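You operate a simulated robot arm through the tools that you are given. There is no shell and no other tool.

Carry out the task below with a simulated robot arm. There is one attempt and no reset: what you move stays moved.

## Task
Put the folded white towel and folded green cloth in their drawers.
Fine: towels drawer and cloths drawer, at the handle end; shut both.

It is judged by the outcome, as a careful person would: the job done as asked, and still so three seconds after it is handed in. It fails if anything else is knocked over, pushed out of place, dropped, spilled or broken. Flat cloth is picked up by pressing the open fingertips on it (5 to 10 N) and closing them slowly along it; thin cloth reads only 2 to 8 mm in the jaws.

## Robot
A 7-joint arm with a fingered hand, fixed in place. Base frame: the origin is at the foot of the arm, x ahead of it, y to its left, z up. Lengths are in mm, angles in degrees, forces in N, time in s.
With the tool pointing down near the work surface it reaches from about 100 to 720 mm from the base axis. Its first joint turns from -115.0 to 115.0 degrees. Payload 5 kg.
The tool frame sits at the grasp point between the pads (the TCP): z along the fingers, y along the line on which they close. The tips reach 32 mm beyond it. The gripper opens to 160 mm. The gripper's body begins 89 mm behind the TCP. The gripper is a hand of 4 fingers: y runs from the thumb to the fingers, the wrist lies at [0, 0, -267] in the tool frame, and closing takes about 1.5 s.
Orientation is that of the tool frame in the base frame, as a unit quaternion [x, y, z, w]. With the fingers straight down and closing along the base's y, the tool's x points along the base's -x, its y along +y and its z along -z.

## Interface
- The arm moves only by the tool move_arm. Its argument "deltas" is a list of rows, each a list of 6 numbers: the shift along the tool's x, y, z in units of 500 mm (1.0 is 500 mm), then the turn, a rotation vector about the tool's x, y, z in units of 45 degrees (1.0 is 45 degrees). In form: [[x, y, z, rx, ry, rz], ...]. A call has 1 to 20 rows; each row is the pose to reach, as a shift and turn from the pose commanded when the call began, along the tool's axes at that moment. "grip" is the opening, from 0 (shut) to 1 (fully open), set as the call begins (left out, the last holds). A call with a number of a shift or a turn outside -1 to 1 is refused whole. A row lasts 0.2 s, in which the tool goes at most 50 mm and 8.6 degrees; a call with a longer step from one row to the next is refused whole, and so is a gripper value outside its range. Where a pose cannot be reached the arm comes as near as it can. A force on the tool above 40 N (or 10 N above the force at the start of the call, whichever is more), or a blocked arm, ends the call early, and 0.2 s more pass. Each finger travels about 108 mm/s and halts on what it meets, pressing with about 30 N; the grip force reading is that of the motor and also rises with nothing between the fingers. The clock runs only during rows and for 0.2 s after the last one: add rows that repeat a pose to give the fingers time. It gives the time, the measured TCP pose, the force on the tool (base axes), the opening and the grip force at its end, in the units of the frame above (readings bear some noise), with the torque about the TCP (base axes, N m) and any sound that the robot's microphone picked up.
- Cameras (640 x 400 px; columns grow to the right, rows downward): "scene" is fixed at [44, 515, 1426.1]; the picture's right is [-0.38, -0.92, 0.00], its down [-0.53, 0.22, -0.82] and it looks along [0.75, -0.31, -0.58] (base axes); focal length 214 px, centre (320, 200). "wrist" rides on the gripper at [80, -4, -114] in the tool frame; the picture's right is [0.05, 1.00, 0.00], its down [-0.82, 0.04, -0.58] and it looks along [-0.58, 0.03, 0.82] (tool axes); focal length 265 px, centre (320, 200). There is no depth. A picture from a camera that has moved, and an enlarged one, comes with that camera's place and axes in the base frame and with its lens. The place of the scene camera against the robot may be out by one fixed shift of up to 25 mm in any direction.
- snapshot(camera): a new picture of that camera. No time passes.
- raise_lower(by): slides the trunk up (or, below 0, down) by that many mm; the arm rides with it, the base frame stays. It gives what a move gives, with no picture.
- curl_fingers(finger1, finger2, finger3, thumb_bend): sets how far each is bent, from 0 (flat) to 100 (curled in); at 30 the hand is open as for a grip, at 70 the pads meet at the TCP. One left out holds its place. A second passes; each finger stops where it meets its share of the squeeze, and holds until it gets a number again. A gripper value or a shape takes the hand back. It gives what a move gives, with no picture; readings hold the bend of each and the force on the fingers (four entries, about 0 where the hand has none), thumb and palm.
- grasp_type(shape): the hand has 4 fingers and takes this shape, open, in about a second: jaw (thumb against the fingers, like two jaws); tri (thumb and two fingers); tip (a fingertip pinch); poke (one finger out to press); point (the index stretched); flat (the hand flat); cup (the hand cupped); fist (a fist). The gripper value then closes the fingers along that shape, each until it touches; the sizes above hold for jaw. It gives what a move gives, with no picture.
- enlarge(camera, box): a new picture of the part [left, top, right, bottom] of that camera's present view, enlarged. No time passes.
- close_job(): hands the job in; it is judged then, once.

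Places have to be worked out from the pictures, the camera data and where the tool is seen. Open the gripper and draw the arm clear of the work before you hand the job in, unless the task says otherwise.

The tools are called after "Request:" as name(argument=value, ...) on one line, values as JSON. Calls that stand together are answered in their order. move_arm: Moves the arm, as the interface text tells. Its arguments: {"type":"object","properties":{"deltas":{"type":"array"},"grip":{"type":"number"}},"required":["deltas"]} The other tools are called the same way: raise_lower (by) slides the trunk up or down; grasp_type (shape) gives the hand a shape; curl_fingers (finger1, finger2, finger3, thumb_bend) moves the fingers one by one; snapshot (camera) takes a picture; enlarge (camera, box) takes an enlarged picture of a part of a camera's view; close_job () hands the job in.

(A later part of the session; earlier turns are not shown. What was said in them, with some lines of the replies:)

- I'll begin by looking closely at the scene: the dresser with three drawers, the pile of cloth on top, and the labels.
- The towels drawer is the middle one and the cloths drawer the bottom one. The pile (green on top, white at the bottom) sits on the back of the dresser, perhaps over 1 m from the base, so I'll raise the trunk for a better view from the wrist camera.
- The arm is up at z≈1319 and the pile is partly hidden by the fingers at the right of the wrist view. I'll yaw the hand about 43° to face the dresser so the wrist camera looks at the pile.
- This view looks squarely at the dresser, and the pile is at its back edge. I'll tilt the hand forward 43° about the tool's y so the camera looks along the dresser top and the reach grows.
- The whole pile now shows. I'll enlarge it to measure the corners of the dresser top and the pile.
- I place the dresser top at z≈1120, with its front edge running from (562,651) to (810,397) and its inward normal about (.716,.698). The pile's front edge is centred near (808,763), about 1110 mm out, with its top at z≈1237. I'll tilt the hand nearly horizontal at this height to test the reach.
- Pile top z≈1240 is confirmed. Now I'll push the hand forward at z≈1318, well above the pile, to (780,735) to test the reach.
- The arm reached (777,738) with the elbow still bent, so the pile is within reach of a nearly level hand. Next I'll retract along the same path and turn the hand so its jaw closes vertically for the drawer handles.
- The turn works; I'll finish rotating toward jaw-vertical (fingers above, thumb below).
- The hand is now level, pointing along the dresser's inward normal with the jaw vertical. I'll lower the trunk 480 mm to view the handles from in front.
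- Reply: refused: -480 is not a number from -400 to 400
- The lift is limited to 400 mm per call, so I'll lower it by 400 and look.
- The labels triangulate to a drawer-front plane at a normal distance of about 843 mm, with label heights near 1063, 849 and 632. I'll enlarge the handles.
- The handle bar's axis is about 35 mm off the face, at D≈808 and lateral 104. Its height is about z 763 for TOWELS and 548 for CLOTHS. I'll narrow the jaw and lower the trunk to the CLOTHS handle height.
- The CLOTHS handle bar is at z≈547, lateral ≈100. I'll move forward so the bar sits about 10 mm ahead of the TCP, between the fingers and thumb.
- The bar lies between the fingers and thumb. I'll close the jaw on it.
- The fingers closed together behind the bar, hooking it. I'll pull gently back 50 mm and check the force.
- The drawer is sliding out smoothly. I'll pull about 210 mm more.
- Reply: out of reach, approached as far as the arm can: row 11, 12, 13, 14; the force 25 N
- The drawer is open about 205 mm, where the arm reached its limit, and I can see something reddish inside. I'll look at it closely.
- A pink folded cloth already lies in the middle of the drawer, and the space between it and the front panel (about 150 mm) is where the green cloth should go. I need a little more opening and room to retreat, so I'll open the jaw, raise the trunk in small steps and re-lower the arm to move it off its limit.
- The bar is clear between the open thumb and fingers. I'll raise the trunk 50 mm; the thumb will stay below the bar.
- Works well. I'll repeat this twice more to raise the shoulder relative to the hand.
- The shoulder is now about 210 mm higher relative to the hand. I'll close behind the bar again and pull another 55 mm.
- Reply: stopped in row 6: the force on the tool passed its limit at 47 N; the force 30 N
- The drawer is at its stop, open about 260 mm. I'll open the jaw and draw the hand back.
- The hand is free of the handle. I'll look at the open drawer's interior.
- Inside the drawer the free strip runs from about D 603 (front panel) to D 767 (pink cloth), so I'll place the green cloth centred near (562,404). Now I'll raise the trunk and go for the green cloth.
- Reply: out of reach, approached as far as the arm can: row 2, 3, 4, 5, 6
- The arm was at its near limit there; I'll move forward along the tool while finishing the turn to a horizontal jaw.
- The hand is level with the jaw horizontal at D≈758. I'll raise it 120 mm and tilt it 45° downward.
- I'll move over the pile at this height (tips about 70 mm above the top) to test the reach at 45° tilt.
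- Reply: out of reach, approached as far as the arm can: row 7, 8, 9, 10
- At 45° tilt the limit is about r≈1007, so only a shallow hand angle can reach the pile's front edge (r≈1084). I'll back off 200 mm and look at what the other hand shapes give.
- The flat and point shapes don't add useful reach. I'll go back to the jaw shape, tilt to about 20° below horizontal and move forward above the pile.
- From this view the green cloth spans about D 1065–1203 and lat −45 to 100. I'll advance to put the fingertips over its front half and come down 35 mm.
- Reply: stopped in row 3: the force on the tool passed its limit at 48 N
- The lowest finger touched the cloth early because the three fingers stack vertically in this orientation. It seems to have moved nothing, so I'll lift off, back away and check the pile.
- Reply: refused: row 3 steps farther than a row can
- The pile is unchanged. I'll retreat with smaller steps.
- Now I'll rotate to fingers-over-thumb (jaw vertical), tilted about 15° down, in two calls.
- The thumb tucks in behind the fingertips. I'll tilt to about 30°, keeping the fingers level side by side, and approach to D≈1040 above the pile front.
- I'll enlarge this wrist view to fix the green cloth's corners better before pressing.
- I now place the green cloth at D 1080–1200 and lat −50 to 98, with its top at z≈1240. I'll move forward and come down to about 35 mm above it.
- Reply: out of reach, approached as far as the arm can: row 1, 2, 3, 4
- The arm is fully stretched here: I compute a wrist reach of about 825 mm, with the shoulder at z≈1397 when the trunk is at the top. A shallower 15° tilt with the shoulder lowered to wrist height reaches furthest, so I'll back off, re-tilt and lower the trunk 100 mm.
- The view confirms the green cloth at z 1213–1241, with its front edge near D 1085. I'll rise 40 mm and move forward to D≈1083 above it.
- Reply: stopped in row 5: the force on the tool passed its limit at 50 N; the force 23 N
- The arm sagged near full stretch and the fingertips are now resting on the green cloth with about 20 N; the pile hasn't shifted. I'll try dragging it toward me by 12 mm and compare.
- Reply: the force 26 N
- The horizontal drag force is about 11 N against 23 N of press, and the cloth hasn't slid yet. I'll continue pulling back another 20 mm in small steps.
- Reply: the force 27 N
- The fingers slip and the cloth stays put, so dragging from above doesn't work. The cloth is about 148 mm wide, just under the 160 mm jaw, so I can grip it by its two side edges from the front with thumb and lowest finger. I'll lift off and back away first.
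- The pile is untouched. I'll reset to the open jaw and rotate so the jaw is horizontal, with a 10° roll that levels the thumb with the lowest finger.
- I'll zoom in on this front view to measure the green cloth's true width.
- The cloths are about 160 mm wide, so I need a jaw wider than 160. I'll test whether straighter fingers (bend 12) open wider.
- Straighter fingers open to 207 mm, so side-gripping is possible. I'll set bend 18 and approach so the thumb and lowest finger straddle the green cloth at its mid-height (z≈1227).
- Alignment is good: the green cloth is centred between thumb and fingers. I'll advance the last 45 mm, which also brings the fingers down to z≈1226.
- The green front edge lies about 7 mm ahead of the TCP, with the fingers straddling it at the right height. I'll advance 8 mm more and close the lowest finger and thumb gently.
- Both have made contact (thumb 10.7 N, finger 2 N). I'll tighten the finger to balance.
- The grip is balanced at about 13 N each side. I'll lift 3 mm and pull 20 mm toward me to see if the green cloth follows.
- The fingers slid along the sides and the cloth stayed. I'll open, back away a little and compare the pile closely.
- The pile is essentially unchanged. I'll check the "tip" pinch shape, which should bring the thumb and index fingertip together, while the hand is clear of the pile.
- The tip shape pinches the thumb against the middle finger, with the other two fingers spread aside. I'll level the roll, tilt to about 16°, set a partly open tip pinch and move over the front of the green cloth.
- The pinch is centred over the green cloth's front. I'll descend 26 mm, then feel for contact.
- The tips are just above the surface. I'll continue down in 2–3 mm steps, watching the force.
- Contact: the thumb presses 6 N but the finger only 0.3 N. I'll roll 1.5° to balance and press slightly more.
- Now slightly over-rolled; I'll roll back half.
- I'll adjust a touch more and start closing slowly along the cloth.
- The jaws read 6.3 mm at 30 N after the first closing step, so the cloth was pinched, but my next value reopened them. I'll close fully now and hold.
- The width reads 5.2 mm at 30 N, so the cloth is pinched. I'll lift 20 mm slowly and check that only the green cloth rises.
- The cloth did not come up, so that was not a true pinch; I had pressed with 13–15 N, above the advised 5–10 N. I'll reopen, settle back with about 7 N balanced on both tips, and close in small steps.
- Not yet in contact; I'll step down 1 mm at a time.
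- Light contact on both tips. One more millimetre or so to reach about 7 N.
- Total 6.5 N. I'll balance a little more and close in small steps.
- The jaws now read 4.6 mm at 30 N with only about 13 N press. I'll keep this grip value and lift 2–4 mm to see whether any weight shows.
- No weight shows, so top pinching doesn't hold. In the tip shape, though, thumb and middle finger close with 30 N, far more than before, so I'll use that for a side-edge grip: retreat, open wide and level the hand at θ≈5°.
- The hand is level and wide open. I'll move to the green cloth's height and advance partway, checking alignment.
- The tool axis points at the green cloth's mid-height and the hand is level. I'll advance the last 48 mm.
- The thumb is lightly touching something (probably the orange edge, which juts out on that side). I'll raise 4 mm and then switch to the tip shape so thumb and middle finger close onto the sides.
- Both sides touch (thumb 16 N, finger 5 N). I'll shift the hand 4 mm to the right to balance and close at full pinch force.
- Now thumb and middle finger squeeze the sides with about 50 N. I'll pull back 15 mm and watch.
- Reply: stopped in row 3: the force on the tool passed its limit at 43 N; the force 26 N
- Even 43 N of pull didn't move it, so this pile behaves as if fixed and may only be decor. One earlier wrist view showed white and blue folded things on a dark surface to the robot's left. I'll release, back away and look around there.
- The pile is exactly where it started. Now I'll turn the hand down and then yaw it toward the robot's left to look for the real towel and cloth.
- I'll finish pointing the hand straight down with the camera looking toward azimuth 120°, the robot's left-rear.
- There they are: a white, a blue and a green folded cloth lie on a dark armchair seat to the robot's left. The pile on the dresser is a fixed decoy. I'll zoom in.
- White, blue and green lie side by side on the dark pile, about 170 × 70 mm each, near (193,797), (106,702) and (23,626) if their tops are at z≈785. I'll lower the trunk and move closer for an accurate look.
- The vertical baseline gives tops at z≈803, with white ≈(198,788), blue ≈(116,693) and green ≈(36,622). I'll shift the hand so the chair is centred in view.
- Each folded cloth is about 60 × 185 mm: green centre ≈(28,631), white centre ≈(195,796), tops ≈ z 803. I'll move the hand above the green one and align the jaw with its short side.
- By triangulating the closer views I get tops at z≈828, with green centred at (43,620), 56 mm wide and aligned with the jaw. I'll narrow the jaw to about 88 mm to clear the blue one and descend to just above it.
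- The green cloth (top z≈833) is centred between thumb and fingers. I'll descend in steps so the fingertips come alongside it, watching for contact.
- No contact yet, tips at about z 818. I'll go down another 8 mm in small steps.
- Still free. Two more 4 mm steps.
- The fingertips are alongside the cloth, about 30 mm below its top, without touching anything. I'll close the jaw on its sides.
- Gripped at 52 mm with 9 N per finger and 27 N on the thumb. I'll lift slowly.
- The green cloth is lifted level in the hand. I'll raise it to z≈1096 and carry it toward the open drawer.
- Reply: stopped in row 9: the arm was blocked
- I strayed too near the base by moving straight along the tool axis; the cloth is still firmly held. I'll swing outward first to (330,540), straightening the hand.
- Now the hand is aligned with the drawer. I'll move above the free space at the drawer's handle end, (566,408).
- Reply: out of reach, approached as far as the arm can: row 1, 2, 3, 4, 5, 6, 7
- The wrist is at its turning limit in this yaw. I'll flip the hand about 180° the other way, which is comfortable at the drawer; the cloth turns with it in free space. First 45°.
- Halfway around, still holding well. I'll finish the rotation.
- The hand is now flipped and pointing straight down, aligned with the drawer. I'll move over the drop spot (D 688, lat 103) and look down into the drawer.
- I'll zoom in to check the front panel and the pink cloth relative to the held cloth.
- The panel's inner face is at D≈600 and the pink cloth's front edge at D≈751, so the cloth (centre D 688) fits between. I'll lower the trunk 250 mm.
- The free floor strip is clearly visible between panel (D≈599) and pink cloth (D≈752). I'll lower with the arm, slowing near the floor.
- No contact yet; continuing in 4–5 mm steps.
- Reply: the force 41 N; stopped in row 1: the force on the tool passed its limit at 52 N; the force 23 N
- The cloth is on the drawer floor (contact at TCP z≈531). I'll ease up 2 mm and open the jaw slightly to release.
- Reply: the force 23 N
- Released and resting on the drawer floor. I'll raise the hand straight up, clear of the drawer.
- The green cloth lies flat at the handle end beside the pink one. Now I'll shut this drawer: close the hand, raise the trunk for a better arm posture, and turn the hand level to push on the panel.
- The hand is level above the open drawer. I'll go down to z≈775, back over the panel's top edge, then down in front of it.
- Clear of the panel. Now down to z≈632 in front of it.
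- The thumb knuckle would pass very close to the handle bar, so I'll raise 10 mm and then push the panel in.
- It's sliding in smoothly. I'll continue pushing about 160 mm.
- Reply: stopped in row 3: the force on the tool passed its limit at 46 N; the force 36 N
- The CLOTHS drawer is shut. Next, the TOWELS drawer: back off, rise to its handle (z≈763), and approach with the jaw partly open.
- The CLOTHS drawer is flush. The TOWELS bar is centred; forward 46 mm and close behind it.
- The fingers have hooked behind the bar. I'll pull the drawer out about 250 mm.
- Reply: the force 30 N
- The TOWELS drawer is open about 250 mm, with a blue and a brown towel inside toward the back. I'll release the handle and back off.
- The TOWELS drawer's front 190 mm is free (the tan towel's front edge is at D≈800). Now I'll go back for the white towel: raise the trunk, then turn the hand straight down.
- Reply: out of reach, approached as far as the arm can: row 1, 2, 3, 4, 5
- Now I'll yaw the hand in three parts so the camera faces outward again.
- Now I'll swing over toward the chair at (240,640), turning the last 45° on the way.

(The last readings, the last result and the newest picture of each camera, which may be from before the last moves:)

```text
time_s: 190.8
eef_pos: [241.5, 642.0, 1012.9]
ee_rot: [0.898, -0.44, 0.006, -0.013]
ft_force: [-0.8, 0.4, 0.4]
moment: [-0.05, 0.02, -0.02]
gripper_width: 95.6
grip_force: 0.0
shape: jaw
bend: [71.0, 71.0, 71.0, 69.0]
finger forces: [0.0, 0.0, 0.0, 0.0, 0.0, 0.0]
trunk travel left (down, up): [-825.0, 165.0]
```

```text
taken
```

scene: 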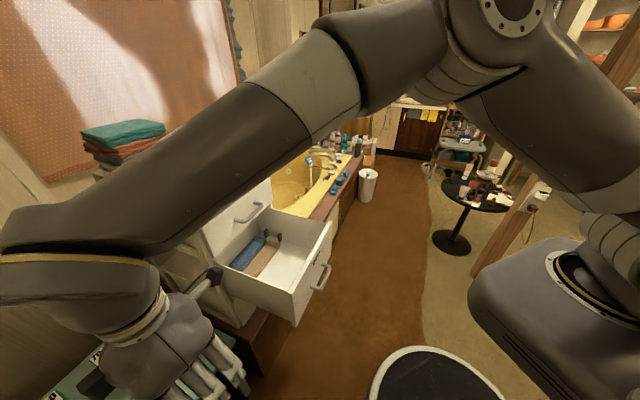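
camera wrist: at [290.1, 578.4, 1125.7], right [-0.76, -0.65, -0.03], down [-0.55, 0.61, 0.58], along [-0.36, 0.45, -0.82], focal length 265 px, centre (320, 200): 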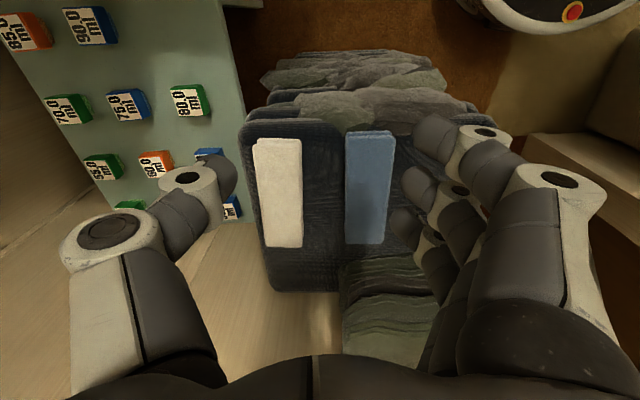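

The white towel is centred near (201,772) and the jaw is aligned with its short side; the block table beside it is far lower (z≈550). I'll move above it and descend to z≈882 with an 88 mm opening.

Request:
move_arm(deltas=[[-0.064, -0.024, 0, 0, 0, 0], [-0.128, -0.048, 0, 0, 0, 0], [-0.191, -0.071, 0.02, 0, 0, 0], [-0.255, -0.095, 0.06, 0, 0, 0], [-0.255, -0.095, 0.14, 0, 0, 0], [-0.255, -0.095, 0.22, 0, 0, 0], [-0.255, -0.095, 0.26, 0, 0, 0]], grip=0.55)

Request:
snapshot(camera="wrist")

```text
time_s: 192.3
eef_pos: [203.5, 772.9, 884.4]
ee_rot: [0.898, -0.44, 0.005, -0.015]
ft_force: [-0.7, 0.0, -0.8]
moment: [0.01, 0.02, 0.0]
gripper_width: 88.3
grip_force: 0.0
shape: jaw
bend: [72.0, 72.0, 72.0, 70.0]
finger forces: [0.0, 0.0, 0.0, 0.0, 0.1, 0.0]
trunk travel left (down, up): [-825.0, 165.0]
```

```text
taken
camera wrist: at [253.3, 709.3, 996.5], right [-0.76, -0.65, -0.03], down [-0.55, 0.61, 0.58], along [-0.36, 0.45, -0.82], focal length 265 px, centre (320, 200)
```

wrist: 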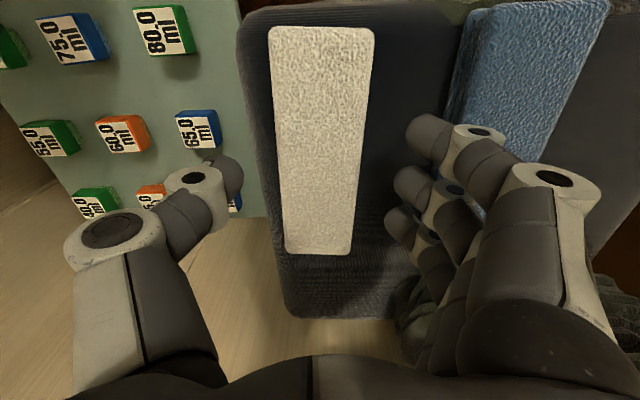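

The white towel is centred just as the green one was. I'll narrow the opening to about 75 mm, shift 3 mm away from the blue one, and descend in steps.

Request:
move_arm(deltas=[[0, -0.006, 0, 0, 0, 0], [0, -0.006, 0.02, 0, 0, 0], [0, -0.006, 0.04, 0, 0, 0]], grip=0.47)

Request:
snapshot(camera="wrist")

```text
time_s: 193.2
eef_pos: [203.8, 774.0, 864.4]
ee_rot: [0.898, -0.44, 0.005, -0.015]
ft_force: [0.7, -0.5, -0.1]
moment: [-0.02, 0.0, 0.0]
gripper_width: 76.0
grip_force: 0.1
shape: jaw
bend: [73.0, 73.0, 73.0, 70.0]
finger forces: [0.1, 0.0, 0.1, 0.0, 0.0, 0.0]
trunk travel left (down, up): [-825.0, 165.0]
```

```text
taken
camera wrist: at [253.5, 709.7, 976.9], right [-0.76, -0.65, -0.03], down [-0.55, 0.61, 0.58], along [-0.36, 0.45, -0.82], focal length 265 px, centre (320, 200)
```

wrist: 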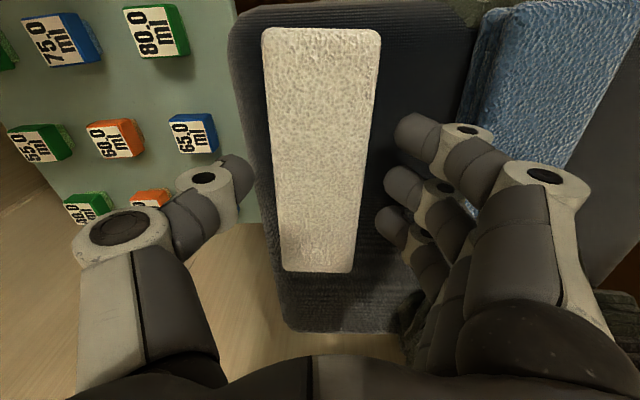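

Clear on both sides. Continuing down in 8 mm steps.

Request:
move_arm(deltas=[[0, 0, 0.016, 0, 0, 0]])

Request:
move_arm(deltas=[[0, 0, 0.014, 0, 0, 0]])

```text
time_s: 193.6
eef_pos: [202.0, 771.8, 857.2]
ee_rot: [0.897, -0.441, 0.005, -0.014]
ft_force: [1.2, 0.0, 0.7]
moment: [0.03, 0.0, 0.05]
gripper_width: 76.2
grip_force: 0.1
shape: jaw
bend: [73.0, 73.0, 73.0, 70.0]
finger forces: [0.0, 0.0, 0.0, 0.1, 0.0, 0.0]
out of reach, approached as far as the arm can: row 1
trunk travel left (down, up): [-825.0, 165.0]
```

```text
time_s: 193.9
eef_pos: [201.8, 771.5, 849.2]
ee_rot: [0.898, -0.44, 0.006, -0.015]
ft_force: [0.7, 0.0, 0.6]
moment: [-0.02, -0.01, -0.02]
gripper_width: 75.8
grip_force: 0.0
shape: jaw
bend: [73.0, 73.0, 73.0, 70.0]
finger forces: [0.0, 0.1, 0.0, 0.1, 0.0, 0.0]
trunk travel left (down, up): [-825.0, 165.0]
```

Near the reach limit but fine. One more 8 mm, then close.

Request:
move_arm(deltas=[[0, 0, 0.015, 0, 0, 0]])

Request:
snapshot(camera="wrist")

```text
time_s: 194.3
eef_pos: [200.6, 769.3, 842.6]
ee_rot: [0.898, -0.44, 0.006, -0.014]
ft_force: [-0.5, -0.3, 0.0]
moment: [0.02, -0.01, 0.04]
gripper_width: 75.9
grip_force: 0.2
shape: jaw
bend: [73.0, 73.0, 73.0, 70.0]
finger forces: [0.0, 0.0, 0.0, 0.1, 0.1, 0.0]
trunk travel left (down, up): [-825.0, 165.0]
```

```text
taken
camera wrist: at [250.7, 707.1, 954.7], right [-0.76, -0.65, -0.03], down [-0.54, 0.61, 0.58], along [-0.36, 0.45, -0.82], focal length 265 px, centre (320, 200)
```

wrist: 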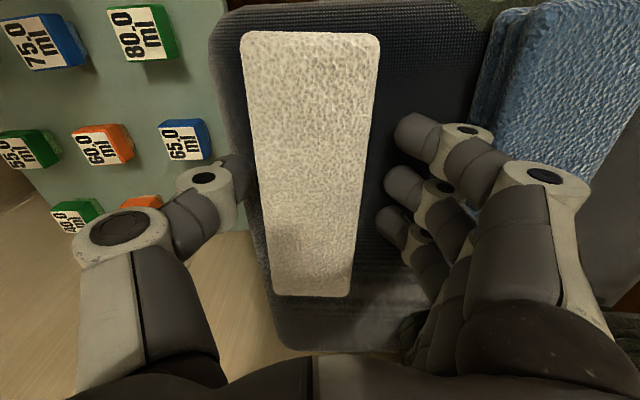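

The thumb is nearly touching while the fingers have 14 mm to go; I'll shift 5 mm to centre, then close.

Request:
move_arm(deltas=[[0, -0.01, 0, 0, 0, 0]])

Request:
move_arm(deltas=[[0, 0, 0, 0, 0, 0], [0, 0, 0, 0, 0, 0], [0, 0, 0, 0, 0, 0], [0, 0, 0, 0, 0, 0]], grip=0.25)

Request:
snapshot(camera="wrist")

```text
time_s: 194.8
eef_pos: [200.5, 771.0, 842.7]
ee_rot: [0.897, -0.441, 0.006, -0.014]
ft_force: [-0.1, -0.3, -0.4]
moment: [0.0, -0.01, 0.01]
gripper_width: 76.0
grip_force: 0.1
shape: jaw
bend: [73.0, 73.0, 73.0, 70.0]
finger forces: [0.1, 0.0, 0.0, 0.0, 0.0, 0.0]
out of reach, approached as far as the arm can: row 1
trunk travel left (down, up): [-825.0, 165.0]
```

```text
time_s: 195.8
eef_pos: [201.0, 770.8, 842.4]
ee_rot: [0.897, -0.441, 0.006, -0.013]
ft_force: [-0.3, -0.9, 0.4]
moment: [-0.02, 0.05, 0.04]
gripper_width: 51.9
grip_force: 30.3
shape: jaw
bend: [73.0, 73.0, 73.0, 70.0]
finger forces: [8.9, 9.0, 9.1, 0.0, 27.1, 0.0]
trunk travel left (down, up): [-825.0, 165.0]
```

```text
taken
camera wrist: at [250.8, 707.1, 954.7], right [-0.76, -0.65, -0.03], down [-0.55, 0.61, 0.58], along [-0.36, 0.45, -0.82], focal length 265 px, centre (320, 200)
```

wrist: 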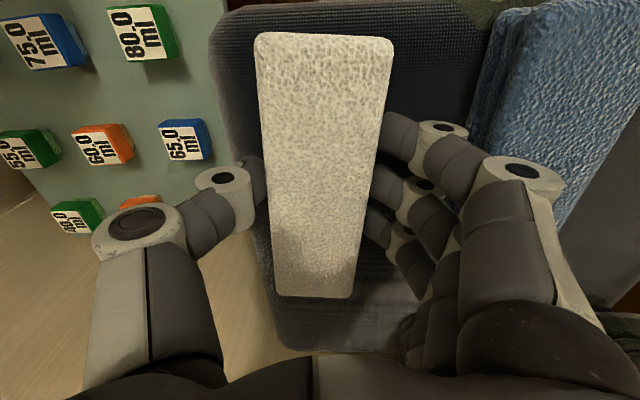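

Gripped at 52 mm with the same forces as before. Lifting.

Request:
move_arm(deltas=[[0, 0, -0.01, 0, 0, 0], [0, 0, -0.03, 0, 0, 0], [0, 0, -0.06, 0, 0, 0], [0, 0, -0.12, 0, 0, 0], [0, 0, -0.18, 0, 0, 0], [0, 0, -0.25, 0, 0, 0], [0, 0, -0.32, 0, 0, 0]], grip=0.2)

Request:
snapshot(camera="wrist")

```text
time_s: 197.3
eef_pos: [198.9, 766.1, 1005.0]
ee_rot: [0.897, -0.441, 0.006, -0.014]
ft_force: [-0.4, 0.3, -1.0]
moment: [-0.02, -0.01, 0.03]
gripper_width: 52.0
grip_force: 30.3
shape: jaw
bend: [73.0, 73.0, 73.0, 70.0]
finger forces: [9.0, 9.0, 9.1, 0.0, 27.1, 0.0]
trunk travel left (down, up): [-825.0, 165.0]
```

```text
taken
camera wrist: at [247.6, 703.4, 1117.3], right [-0.76, -0.65, -0.03], down [-0.55, 0.61, 0.58], along [-0.36, 0.45, -0.82], focal length 265 px, centre (320, 200)
```

wrist: 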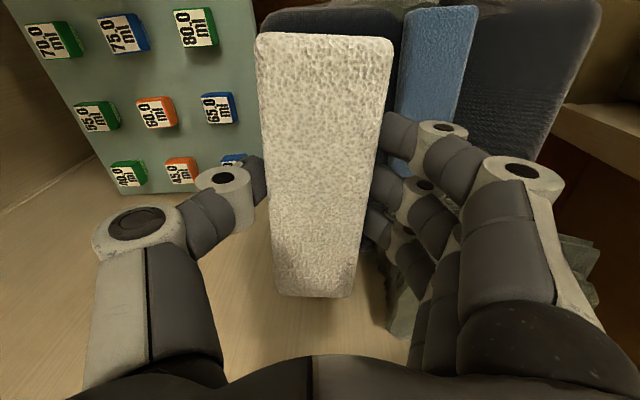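

The white towel is held level; the blue one stayed put. I'll carry it up and inward to (330,540,1100).

Request:
move_arm(deltas=[[0.065, 0.009, -0.024, 0, 0, 0], [0.129, 0.017, -0.048, 0, 0, 0], [0.194, 0.026, -0.071, 0, 0, 0], [0.259, 0.035, -0.095, 0, 0, 0], [0.323, 0.043, -0.119, 0, 0, 0], [0.388, 0.052, -0.143, 0, 0, 0], [0.452, 0.06, -0.166, 0, 0, 0], [0.517, 0.069, -0.19, 0, 0, 0]])

Request:
move_arm(deltas=[[0, 0, 0, 0, 0, 0.16], [0, 0, 0, 0, 0, 0.32], [0, 0, 0, 0, 0, 0.48], [0, 0, 0, 0, 0, 0.64], [0, 0, 0, 0, 0, 0.8], [0, 0, 0, 0, 0, 0.96]])

Request:
snapshot(camera="scene")

```text
time_s: 199.2
eef_pos: [323.8, 536.5, 1095.9]
ee_rot: [0.898, -0.44, 0.005, -0.014]
ft_force: [0.0, 0.3, -1.6]
moment: [0.0, -0.02, -0.02]
gripper_width: 51.8
grip_force: 29.8
shape: jaw
bend: [73.0, 73.0, 73.0, 70.0]
finger forces: [9.0, 9.0, 9.0, 0.0, 27.0, 0.0]
trunk travel left (down, up): [-825.0, 165.0]
```

```text
time_s: 200.6
eef_pos: [327.2, 540.0, 1097.0]
ee_rot: [-0.671, 0.741, 0.001, 0.015]
ft_force: [0.0, 0.0, -0.8]
moment: [0.0, 0.0, 0.0]
gripper_width: 51.6
grip_force: 29.7
shape: jaw
bend: [73.0, 73.0, 73.0, 70.0]
finger forces: [8.9, 9.0, 9.0, 0.0, 27.0, 0.0]
trunk travel left (down, up): [-825.0, 165.0]
```

```text
taken
```

scene: 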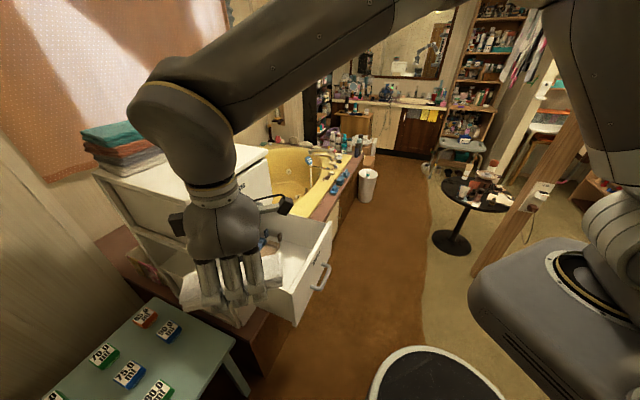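

Good grip maintained. Three more 43° turns.

Request:
move_arm(deltas=[[0, 0, 0, 0, 0, 0.16], [0, 0, 0, 0, 0, 0.32], [0, 0, 0, 0, 0, 0.48], [0, 0, 0, 0, 0, 0.64], [0, 0, 0, 0, 0, 0.8], [0, 0, 0, 0, 0, 0.96]])

Request:
move_arm(deltas=[[0, 0, 0, 0, 0, 0.16], [0, 0, 0, 0, 0, 0.32], [0, 0, 0, 0, 0, 0.48], [0, 0, 0, 0, 0, 0.64], [0, 0, 0, 0, 0, 0.8], [0, 0, 0, 0, 0, 0.96]])

Request:
move_arm(deltas=[[0, 0, 0, 0, 0, 0.16], [0, 0, 0, 0, 0, 0.32], [0, 0, 0, 0, 0, 0.48], [0, 0, 0, 0, 0, 0.64], [0, 0, 0, 0, 0, 0.8], [0, 0, 0, 0, 0, 0.96]])

Request:
snapshot(camera="wrist")

```text
time_s: 201.9
eef_pos: [326.3, 538.5, 1096.5]
ee_rot: [-0.351, 0.936, 0.005, 0.015]
ft_force: [-0.1, -0.2, -1.1]
moment: [0.0, 0.0, -0.05]
gripper_width: 51.6
grip_force: 30.0
shape: jaw
bend: [73.0, 73.0, 73.0, 70.0]
finger forces: [9.0, 9.0, 8.9, 0.0, 27.0, 0.0]
trunk travel left (down, up): [-825.0, 165.0]
```

```text
time_s: 203.3
eef_pos: [325.5, 538.6, 1096.2]
ee_rot: [0.017, 1.0, 0.01, 0.011]
ft_force: [-0.6, -0.8, -1.8]
moment: [0.0, -0.03, -0.05]
gripper_width: 51.7
grip_force: 30.1
shape: jaw
bend: [73.0, 73.0, 73.0, 70.0]
finger forces: [9.0, 9.1, 9.1, 0.1, 27.0, 0.0]
trunk travel left (down, up): [-825.0, 165.0]
```

```text
time_s: 204.8
eef_pos: [325.9, 539.3, 1097.1]
ee_rot: [0.384, 0.923, 0.014, 0.005]
ft_force: [0.1, 0.5, -1.3]
moment: [0.03, 0.06, 0.0]
gripper_width: 51.7
grip_force: 29.8
shape: jaw
bend: [73.0, 73.0, 73.0, 70.0]
finger forces: [9.0, 9.0, 8.9, 0.0, 26.9, 0.0]
trunk travel left (down, up): [-825.0, 165.0]
```

```text
taken
camera wrist: at [263.9, 591.2, 1209.0], right [0.67, 0.74, 0.03], down [0.59, -0.56, 0.58], along [0.45, -0.37, -0.81], focal length 265 px, centre (320, 200)
```

wrist: 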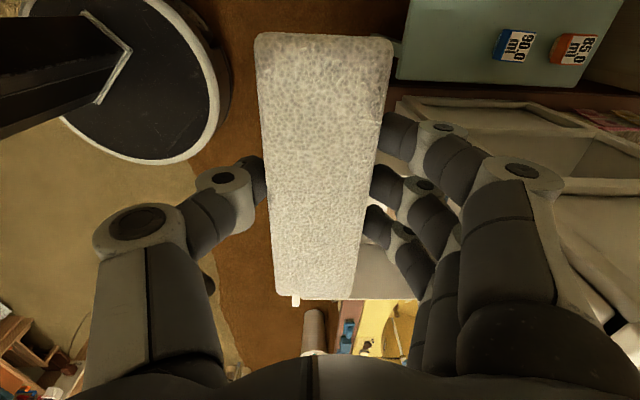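

Aligned with the drawer again. I'll move over the TOWELS drawer's free front area (D 697, lat 103), correcting a small tilt.

Request:
move_arm(deltas=[[-0.066, 0.021, 0, 0.005, 0, 0], [-0.131, 0.042, 0, 0.01, 0, 0], [-0.197, 0.063, 0, 0.014, 0, 0], [-0.262, 0.085, 0, 0.019, 0, 0], [-0.328, 0.106, 0, 0.024, 0, 0], [-0.393, 0.127, 0, 0.029, 0, 0], [-0.459, 0.148, 0, 0.033, 0, 0], [-0.524, 0.169, 0, 0.038, 0, 0]])

Request:
snapshot(camera="wrist")

Request:
snapshot(camera="scene")

```text
time_s: 206.6
eef_pos: [575.6, 412.2, 1098.5]
ee_rot: [0.384, 0.924, 0.0, 0.0]
ft_force: [0.2, 0.8, -1.0]
moment: [0.0, 0.04, 0.02]
gripper_width: 51.7
grip_force: 30.2
shape: jaw
bend: [73.0, 73.0, 73.0, 70.0]
finger forces: [9.0, 9.0, 9.0, 0.0, 27.1, 0.0]
trunk travel left (down, up): [-825.0, 165.0]
```

```text
taken
camera wrist: at [514.3, 466.5, 1211.0], right [0.67, 0.74, 0.0], down [0.61, -0.55, 0.58], along [0.43, -0.39, -0.82], focal length 265 px, centre (320, 200)
```

wrist: 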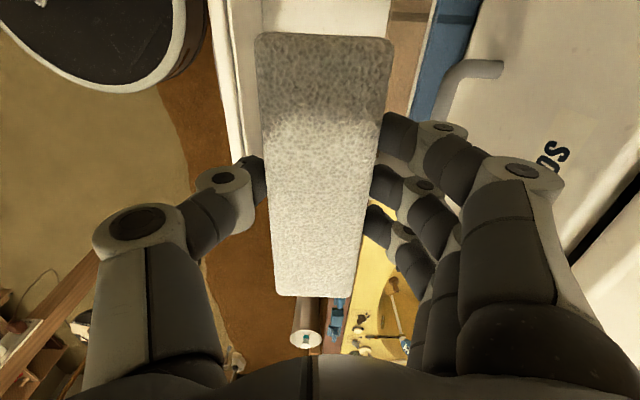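

```text
taken
```

scene: 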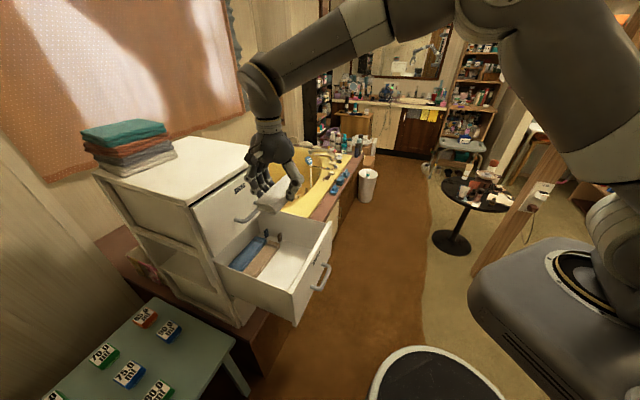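

Clear on both sides: panel inner face D≈610, tan towel front edge D≈797, towel centre D≈700. I'll lower the trunk 235 mm.

Request:
raise_lower(by=-235)

Request:
snapshot(camera="wrist")

Request:
enlarge(camera="scene", box=[190, 150, 350, 330])

```text
time_s: 209.0
eef_pos: [572.8, 413.6, 862.9]
ee_rot: [0.384, 0.924, -0.001, 0.001]
ft_force: [-1.1, -0.2, -1.4]
moment: [0.01, 0.01, 0.01]
gripper_width: 52.0
grip_force: 30.1
shape: jaw
bend: [73.0, 73.0, 73.0, 70.0]
finger forces: [9.0, 9.0, 9.0, 0.0, 27.1, 0.0]
trunk travel left (down, up): [-590.0, 400.0]
```

```text
taken
camera wrist: at [513.0, 467.1, 976.4], right [0.67, 0.74, 0.0], down [0.61, -0.55, 0.58], along [0.43, -0.39, -0.82], focal length 265 px, centre (320, 200)
```

wrist: 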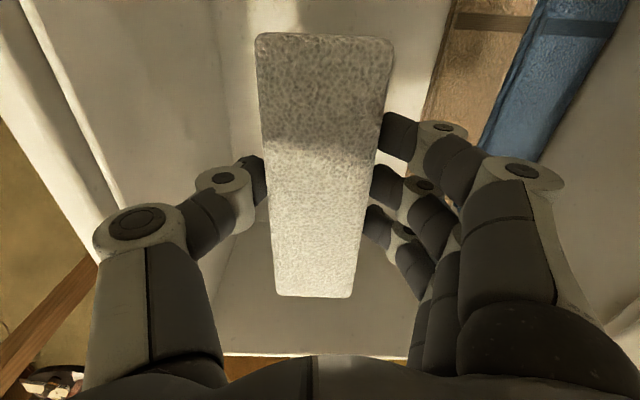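

```text
2.22 times, centred on (270, 240) of scene
camera zoom: at [44.0, 515.0, 1426.1], right [-0.38, -0.92, 0.0], down [-0.53, 0.22, -0.82], along [0.75, -0.31, -0.58], focal length 477 px, centre (431, 111)
```

zoom: 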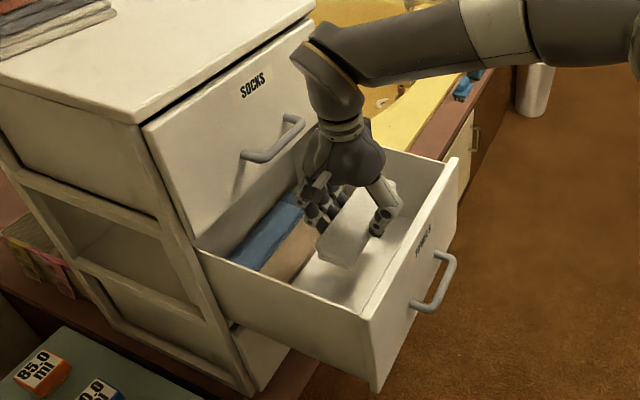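

Inside the drawer outline with room all around. Lowering with the arm, slowly near the floor.

Request:
move_arm(deltas=[[0, 0, 0.05, 0, 0, 0], [0, 0, 0.1, 0, 0, 0], [0, 0, 0.15, 0, 0, 0], [0, 0, 0.19, 0, 0, 0]])

Request:
move_arm(deltas=[[0, 0, 0.012, 0, 0, 0]])

```text
time_s: 210.0
eef_pos: [575.2, 413.5, 769.1]
ee_rot: [0.384, 0.923, -0.001, 0.001]
ft_force: [0.0, -0.1, -1.2]
moment: [0.0, 0.01, 0.02]
gripper_width: 51.5
grip_force: 29.6
shape: jaw
bend: [73.0, 73.0, 73.0, 70.0]
finger forces: [9.0, 9.0, 9.0, 0.1, 27.1, 0.0]
trunk travel left (down, up): [-590.0, 400.0]
```

```text
time_s: 210.4
eef_pos: [573.6, 412.9, 762.7]
ee_rot: [0.382, 0.924, -0.001, 0.001]
ft_force: [0.5, -0.6, -1.1]
moment: [0.04, 0.01, -0.02]
gripper_width: 51.8
grip_force: 30.4
shape: jaw
bend: [73.0, 73.0, 73.0, 70.0]
finger forces: [8.9, 8.9, 9.1, 0.0, 27.2, 0.0]
trunk travel left (down, up): [-590.0, 400.0]
```

Still free; next a 5 mm step.

Request:
move_arm(deltas=[[0, 0, 0.01, 0, 0, 0]])

```text
time_s: 210.8
eef_pos: [573.1, 412.8, 757.8]
ee_rot: [0.383, 0.924, 0.0, 0.001]
ft_force: [0.3, 0.4, -1.1]
moment: [0.02, 0.03, -0.02]
gripper_width: 51.9
grip_force: 30.3
shape: jaw
bend: [73.0, 73.0, 73.0, 70.0]
finger forces: [9.0, 8.9, 9.0, 0.0, 27.0, 0.0]
trunk travel left (down, up): [-590.0, 400.0]
```

Another 5 mm.

Request:
move_arm(deltas=[[0, 0, 0.01, 0, 0, 0]])

```text
time_s: 211.2
eef_pos: [573.3, 412.1, 753.6]
ee_rot: [0.383, 0.924, 0.0, 0.001]
ft_force: [-0.5, 0.0, -0.8]
moment: [0.01, 0.0, 0.01]
gripper_width: 51.5
grip_force: 29.7
shape: jaw
bend: [73.0, 73.0, 73.0, 70.0]
finger forces: [9.0, 9.0, 9.1, 0.0, 27.0, 0.0]
trunk travel left (down, up): [-590.0, 400.0]
```

Another 4 mm.

Request:
move_arm(deltas=[[0, 0, 0.008, 0, 0, 0]])

```text
time_s: 211.6
eef_pos: [573.0, 412.3, 748.6]
ee_rot: [0.383, 0.924, 0.0, 0.0]
ft_force: [0.3, -0.2, -2.2]
moment: [-0.02, -0.02, -0.01]
gripper_width: 51.8
grip_force: 30.3
shape: jaw
bend: [73.0, 73.0, 73.0, 70.0]
finger forces: [9.0, 9.0, 9.1, 0.0, 27.0, 0.1]
trunk travel left (down, up): [-590.0, 400.0]
```

Another 4 mm.

Request:
move_arm(deltas=[[0, 0, 0.008, 0, 0, 0]])

```text
time_s: 212.0
eef_pos: [573.1, 412.5, 745.5]
ee_rot: [0.383, 0.924, 0.001, 0.002]
ft_force: [0.2, -0.9, 6.5]
moment: [-0.22, 0.15, 0.04]
gripper_width: 51.8
grip_force: 29.3
shape: jaw
bend: [73.0, 73.0, 73.0, 70.0]
finger forces: [9.8, 9.9, 10.0, 0.0, 30.4, 0.0]
trunk travel left (down, up): [-590.0, 400.0]
```

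Contact with the drawer floor (6.5 N). I'll open the jaw slightly to release.

Request:
move_arm(deltas=[[0, 0, 0, 0, 0, 0], [0, 0, 0, 0, 0, 0], [0, 0, 0, 0, 0, 0]], grip=0.44)

Request:
snapshot(camera="wrist")

```text
time_s: 212.8
eef_pos: [572.4, 413.1, 744.0]
ee_rot: [0.384, 0.923, 0.0, 0.001]
ft_force: [0.0, -0.4, -0.1]
moment: [-0.04, 0.01, -0.01]
gripper_width: 69.6
grip_force: 0.0
shape: jaw
bend: [73.0, 73.0, 73.0, 70.0]
finger forces: [0.0, 0.0, 0.0, 0.1, 0.0, 0.1]
trunk travel left (down, up): [-590.0, 400.0]
```

```text
taken
camera wrist: at [512.6, 466.9, 857.1], right [0.67, 0.74, 0.0], down [0.61, -0.55, 0.58], along [0.43, -0.39, -0.82], focal length 265 px, centre (320, 200)
```

wrist: 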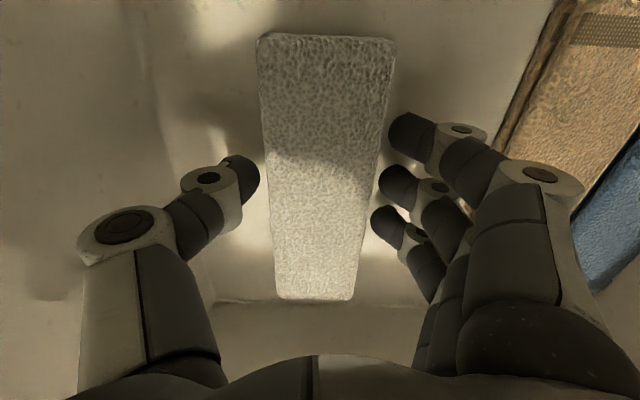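

The white towel rests flat at the handle end of the TOWELS drawer. I'll lift the hand straight out and raise the trunk.

Request:
move_arm(deltas=[[0, 0, -0.03, 0, 0, 0], [0, 0, -0.08, 0, 0, 0], [0, 0, -0.14, 0, 0, 0], [0, 0, -0.2, 0, 0, 0]])

Request:
raise_lower(by=225)

Request:
snapshot(camera="wrist")

Request:
snapshot(camera="scene")

```text
time_s: 213.8
eef_pos: [571.9, 413.8, 845.8]
ee_rot: [0.384, 0.923, -0.001, 0.0]
ft_force: [-0.3, -0.4, 0.4]
moment: [-0.01, 0.0, 0.01]
gripper_width: 69.7
grip_force: 0.1
shape: jaw
bend: [73.0, 73.0, 73.0, 70.0]
finger forces: [0.1, 0.0, 0.0, 0.0, 0.0, 0.0]
trunk travel left (down, up): [-590.0, 400.0]
```

```text
time_s: 216.2
eef_pos: [571.8, 412.9, 1069.8]
ee_rot: [0.383, 0.924, 0.0, 0.001]
ft_force: [-0.3, 0.0, 0.1]
moment: [0.05, 0.02, 0.02]
gripper_width: 69.7
grip_force: 0.0
shape: jaw
bend: [73.0, 73.0, 73.0, 70.0]
finger forces: [0.0, 0.0, 0.0, 0.1, 0.1, 0.1]
trunk travel left (down, up): [-815.0, 175.0]
```

```text
taken
camera wrist: at [513.0, 467.0, 1182.4], right [0.67, 0.74, 0.0], down [0.61, -0.55, 0.58], along [0.43, -0.39, -0.82], focal length 265 px, centre (320, 200)
```

wrist: 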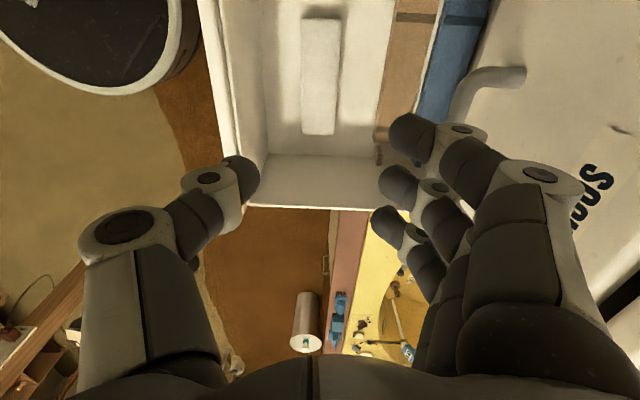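

```text
taken
```

scene: 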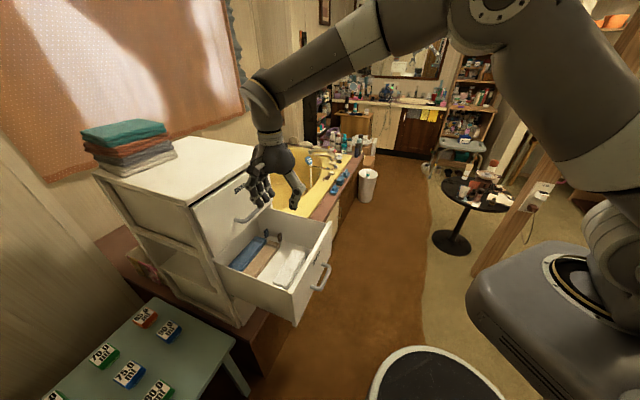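

The white towel lies flat in the front part of the drawer. Now I'll close the hand and turn it level to push the drawer shut.

Request:
move_arm(deltas=[[0, -0.012, -0.008, -0.165, 0, 0], [0, -0.024, -0.016, -0.33, 0, 0], [0, -0.036, -0.024, -0.495, 0, 0], [0, -0.048, -0.032, -0.66, 0, 0], [0, -0.06, -0.04, -0.825, 0, 0], [0, -0.07, -0.05, -0.99, 0, 0]], grip=0.0)

Request:
move_arm(deltas=[[0, 0, 0, -0.165, 0, 0], [0, 0, 0, -0.33, 0, 0], [0, 0, 0, -0.495, 0, 0], [0, 0, 0, -0.66, 0, 0], [0, 0, 0, -0.825, 0, 0], [0, 0, 0, -0.99, 0, 0]])

Request:
snapshot(camera="scene")

```text
time_s: 217.6
eef_pos: [549.1, 388.4, 1095.2]
ee_rot: [0.355, 0.854, 0.351, 0.147]
ft_force: [0.4, 0.1, -0.1]
moment: [-0.02, 0.0, 0.01]
gripper_width: 0.0
grip_force: 30.2
shape: jaw
bend: [69.0, 63.0, 69.0, 67.0]
finger forces: [0.0, 0.0, 0.1, 0.0, 0.0, 0.0]
trunk travel left (down, up): [-815.0, 175.0]
```

```text
time_s: 219.0
eef_pos: [548.9, 387.4, 1093.4]
ee_rot: [0.274, 0.658, 0.648, 0.269]
ft_force: [0.1, 0.3, 0.8]
moment: [0.03, -0.01, 0.01]
gripper_width: 0.0
grip_force: 29.8
shape: jaw
bend: [69.0, 63.0, 69.0, 67.0]
finger forces: [0.1, 0.1, 0.1, 0.0, 0.0, 0.0]
trunk travel left (down, up): [-815.0, 175.0]
```

```text
taken
```

scene: 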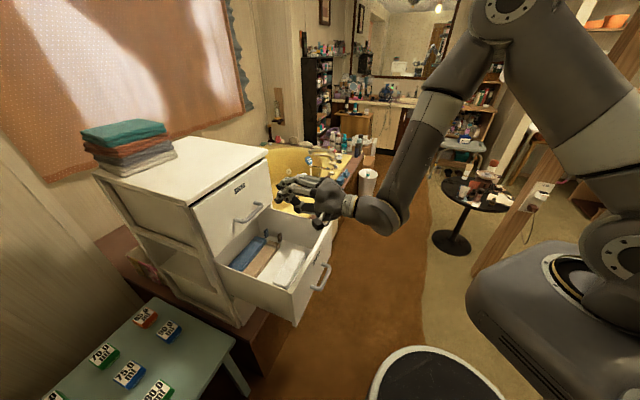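

Down to z≈993, then back over the panel's top edge to D≈518.

Request:
move_arm(deltas=[[0, -0.07, 0, 0, 0, 0], [0, -0.14, 0, 0, 0, 0], [0, -0.2, 0, 0, 0, 0], [0, -0.2, -0.075, 0, 0, 0], [0, -0.2, -0.15, 0, 0, 0], [0, -0.2, -0.225, 0, 0, 0], [0, -0.2, -0.29, 0, 0, 0]])

Request:
snapshot(camera="scene")

```text
time_s: 220.6
eef_pos: [446.7, 284.0, 998.7]
ee_rot: [0.273, 0.657, 0.649, 0.27]
ft_force: [0.5, 0.1, 0.3]
moment: [0.01, 0.03, 0.0]
gripper_width: 0.2
grip_force: 29.5
shape: jaw
bend: [69.0, 63.0, 69.0, 67.0]
finger forces: [0.0, 0.0, 0.0, 0.1, 0.0, 0.0]
trunk travel left (down, up): [-815.0, 175.0]
```

```text
taken
```

scene: 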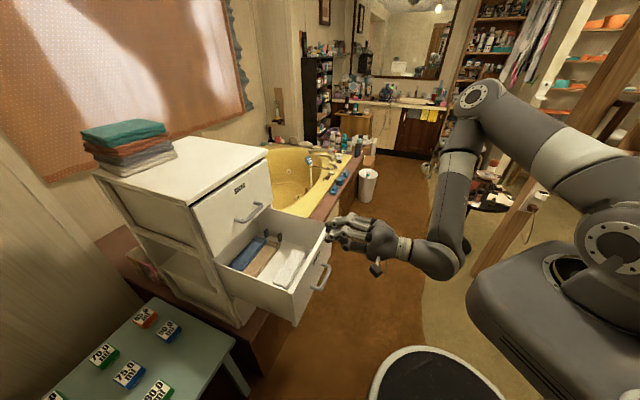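

Clear of the panel. Down to z≈856 in front of it.

Request:
move_arm(deltas=[[0, -0.07, 0, 0, 0, 0], [0, -0.14, 0, 0, 0, 0], [0, -0.21, 0, 0, 0, 0], [0, -0.284, 0, 0, 0, 0]])

Request:
snapshot(camera="wrist")

```text
time_s: 221.6
eef_pos: [443.6, 282.2, 857.2]
ee_rot: [0.272, 0.659, 0.648, 0.269]
ft_force: [0.0, 0.0, 0.0]
moment: [0.01, 0.0, -0.02]
gripper_width: 0.0
grip_force: 29.8
shape: jaw
bend: [69.0, 63.0, 69.0, 67.0]
finger forces: [0.0, 0.0, 0.0, 0.1, 0.0, 0.0]
trunk travel left (down, up): [-815.0, 175.0]
```

```text
taken
camera wrist: at [306.2, 257.9, 853.5], right [-0.03, 0.05, 1.0], down [0.17, -0.98, 0.05], along [0.99, 0.17, 0.02], focal length 265 px, centre (320, 200)
```

wrist: 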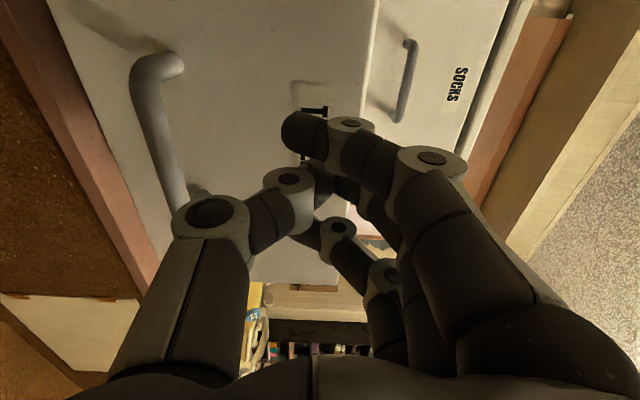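

Positioned in front of the panel above its handle. I'll push the drawer in.

Request:
move_arm(deltas=[[0, 0, 0.03, 0, 0, 0], [0, 0, 0.06, 0, 0, 0], [0, 0, 0.09, 0, 0, 0], [0, 0, 0.12, 0, 0, 0], [0, 0, 0.15, 0, 0, 0], [0, 0, 0.18, 0, 0, 0], [0, 0, 0.21, 0, 0, 0], [0, 0, 0.24, 0, 0, 0], [0, 0, 0.27, 0, 0, 0], [0, 0, 0.3, 0, 0, 0]])

Request:
snapshot(camera="scene")

Request:
snapshot(camera="wrist")

```text
time_s: 223.8
eef_pos: [549.6, 387.7, 854.2]
ee_rot: [0.273, 0.658, 0.647, 0.271]
ft_force: [-0.8, -0.4, 0.0]
moment: [0.02, 0.0, 0.01]
gripper_width: 0.1
grip_force: 29.9
shape: jaw
bend: [69.0, 63.0, 69.0, 67.0]
finger forces: [0.0, 0.0, 0.0, 0.1, 0.1, 0.1]
trunk travel left (down, up): [-815.0, 175.0]
```

```text
taken
```

scene: 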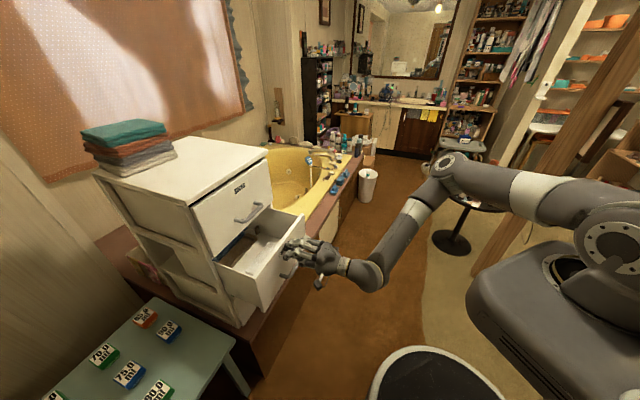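

```text
taken
camera wrist: at [412.5, 365.1, 850.2], right [-0.03, 0.05, 1.0], down [0.17, -0.98, 0.05], along [0.99, 0.17, 0.02], focal length 265 px, centre (320, 200)
```

wrist: 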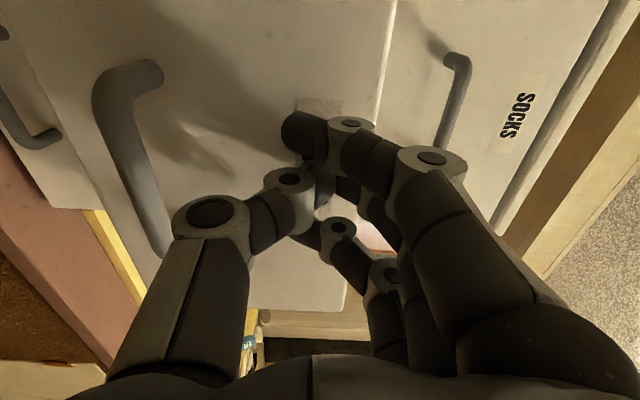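

Sliding in smoothly. Continuing the push to the stop.

Request:
move_arm(deltas=[[0, 0, 0.032, 0, 0, 0], [0, 0, 0.064, 0, 0, 0], [0, 0, 0.096, 0, 0, 0], [0, 0, 0.128, 0, 0, 0], [0, 0, 0.16, 0, 0, 0], [0, 0, 0.192, 0, 0, 0], [0, 0, 0.224, 0, 0, 0], [0, 0, 0.25, 0, 0, 0]])

Request:
move_arm(deltas=[[0, 0, 0.012, 0, 0, 0], [0, 0, 0.024, 0, 0, 0], [0, 0, 0.036, 0, 0, 0], [0, 0, 0.048, 0, 0, 0], [0, 0, 0.06, 0, 0, 0], [0, 0, 0.072, 0, 0, 0]])

Request:
snapshot(camera="scene")

Request:
snapshot(camera="wrist")

```text
time_s: 225.6
eef_pos: [638.3, 477.9, 851.2]
ee_rot: [0.273, 0.659, 0.647, 0.269]
ft_force: [-0.9, 0.3, 0.4]
moment: [0.01, 0.04, 0.01]
gripper_width: 0.1
grip_force: 30.0
shape: jaw
bend: [69.0, 63.0, 69.0, 67.0]
finger forces: [0.0, 0.1, 0.0, 0.0, 0.0, 0.0]
trunk travel left (down, up): [-815.0, 175.0]
```

```text
time_s: 226.6
eef_pos: [650.4, 488.7, 850.0]
ee_rot: [0.272, 0.658, 0.648, 0.269]
ft_force: [-23.4, -30.6, 7.8]
moment: [0.6, -0.46, -0.18]
gripper_width: 0.0
grip_force: 30.5
shape: jaw
bend: [69.0, 68.0, 69.0, 68.0]
finger forces: [0.0, 0.0, 0.0, 0.1, 0.0, 0.1]
trunk travel left (down, up): [-815.0, 175.0]
stopped in row 4: the force on the tool passed its limit at 45 N (the readings are from after the stop); the commanded pose is now the measured one
```

```text
taken
```

scene: 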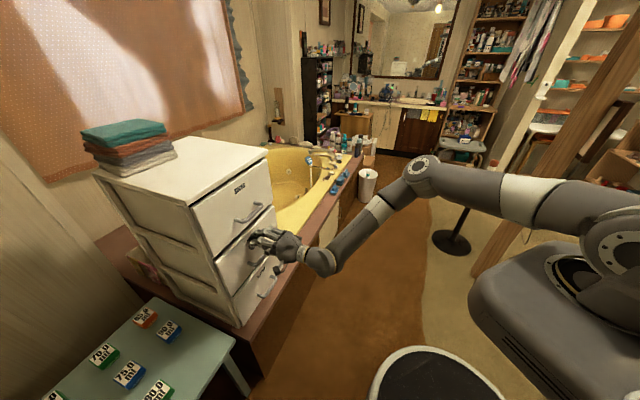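

```text
taken
camera wrist: at [512.7, 465.4, 846.5], right [-0.03, 0.05, 1.0], down [0.17, -0.98, 0.05], along [0.99, 0.17, 0.02], focal length 265 px, centre (320, 200)
```

wrist: 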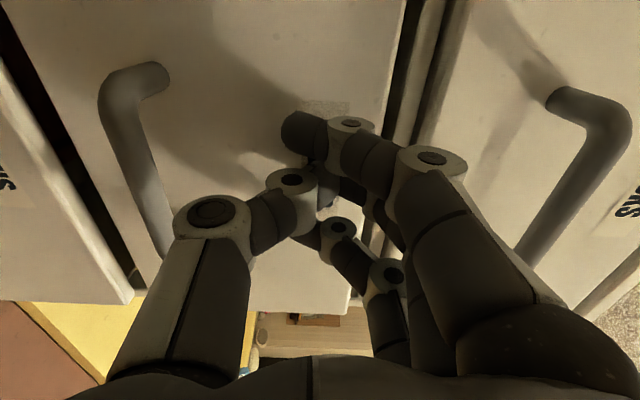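

Both drawers are shut, stopping at the same depth. I'll back the hand away and then open it clear of everything.

Request:
move_arm(deltas=[[0, 0, -0.04, 0, 0, 0], [0, 0, -0.12, 0, 0, 0], [0, 0, -0.2, 0, 0, 0], [0, 0, -0.28, 0, 0, 0], [0, 0, -0.36, 0, 0, 0]])

Request:
raise_lower(by=150)

Request:
move_arm(deltas=[[0, 0, 0, 0, 0, 0], [0, 0, 0, 0, 0, 0], [0, 0, 0, 0, 0, 0], [0, 0, 0, 0, 0, 0], [0, 0, 0, 0, 0, 0], [0, 0, 0, 0, 0, 0], [0, 0, 0, 0, 0, 0]], grip=1.0)

Request:
snapshot(camera="scene")

Request:
enlarge(camera="scene", box=[80, 110, 300, 340])

Request:
snapshot(camera="wrist")

```text
time_s: 227.8
eef_pos: [525.7, 363.9, 850.0]
ee_rot: [0.272, 0.659, 0.648, 0.269]
ft_force: [-0.1, -0.3, 0.1]
moment: [0.02, -0.05, 0.0]
gripper_width: 0.1
grip_force: 29.5
shape: jaw
bend: [69.0, 63.0, 69.0, 68.0]
finger forces: [0.0, 0.0, 0.0, 0.1, 0.1, 0.1]
trunk travel left (down, up): [-815.0, 175.0]
```

```text
time_s: 229.5
eef_pos: [526.5, 366.2, 999.0]
ee_rot: [0.273, 0.659, 0.648, 0.268]
ft_force: [-0.7, 0.7, 0.5]
moment: [0.01, 0.0, -0.01]
gripper_width: 0.1
grip_force: 29.6
shape: jaw
bend: [69.0, 63.0, 69.0, 68.0]
finger forces: [0.0, 0.1, 0.0, 0.0, 0.0, 0.0]
trunk travel left (down, up): [-965.0, 25.0]
```

```text
time_s: 231.1
eef_pos: [527.0, 365.6, 998.6]
ee_rot: [0.273, 0.659, 0.648, 0.268]
ft_force: [-0.6, 0.6, 0.3]
moment: [0.0, 0.0, 0.01]
gripper_width: 159.9
grip_force: 0.0
shape: jaw
bend: [30.0, 30.0, 30.0, 30.0]
finger forces: [0.0, 0.0, 0.1, 0.1, 0.0, 0.0]
trunk travel left (down, up): [-965.0, 25.0]
```

```text
taken
```

scene: 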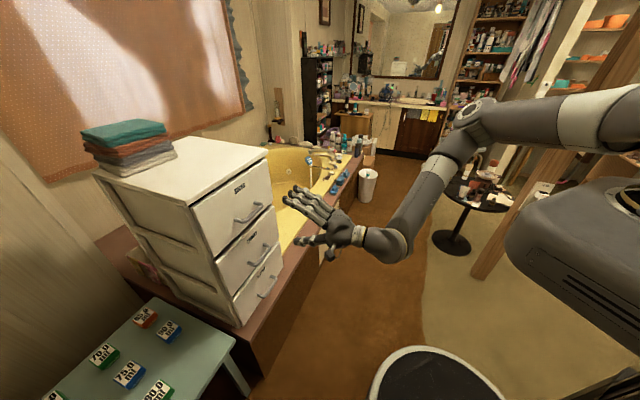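

```text
1.74 times, centred on (190, 225) of scene
camera zoom: at [44.0, 515.0, 1426.1], right [-0.38, -0.92, 0.0], down [-0.53, 0.22, -0.82], along [0.75, -0.31, -0.58], focal length 373 px, centre (546, 156)
```

zoom: 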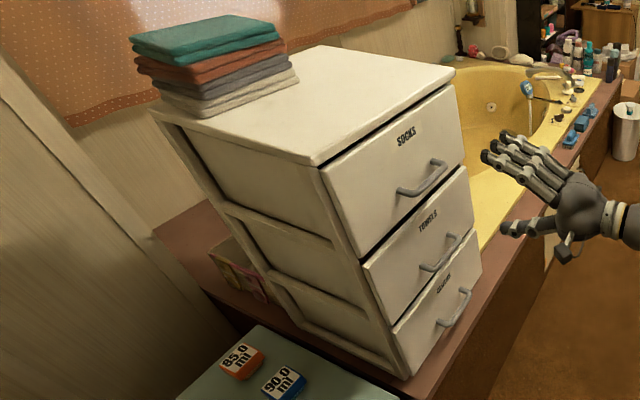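

```text
taken
camera wrist: at [388.8, 341.3, 995.3], right [-0.02, 0.05, 1.0], down [0.17, -0.98, 0.05], along [0.99, 0.17, 0.02], focal length 265 px, centre (320, 200)
```

wrist: 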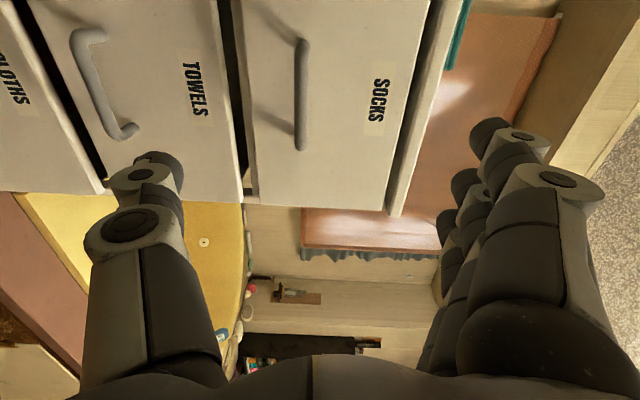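

Both drawers are flush and the pile on top, the table and the other things are undisturbed. The hand is open and clear, so I'm handing the job in.

Request:
close_job()

```text
The job is handed in.
```

The folded white towel is in the towels drawer and the folded green cloth is in the cloths drawer. Both lie flat at the handle end, and both drawers are shut.

- **Wrong pile first:** I started on the folded pile on top of the dresser, pressing and pulling on it with up to about 50 N before finding the real towel and cloth on the armchair. The pile never moved, and the later pictures show it where it began.
- **Other items:** The blue cloth on the chair stayed where it was. The cloths already in the drawers were still in place when I released the new ones beside them.
- **Not checked:** I did not reopen the drawers after pushing them shut. I closed them slowly, so the towel and cloth should not have slid, but I have not seen them since.

The gripper is open and the arm is clear of the work.
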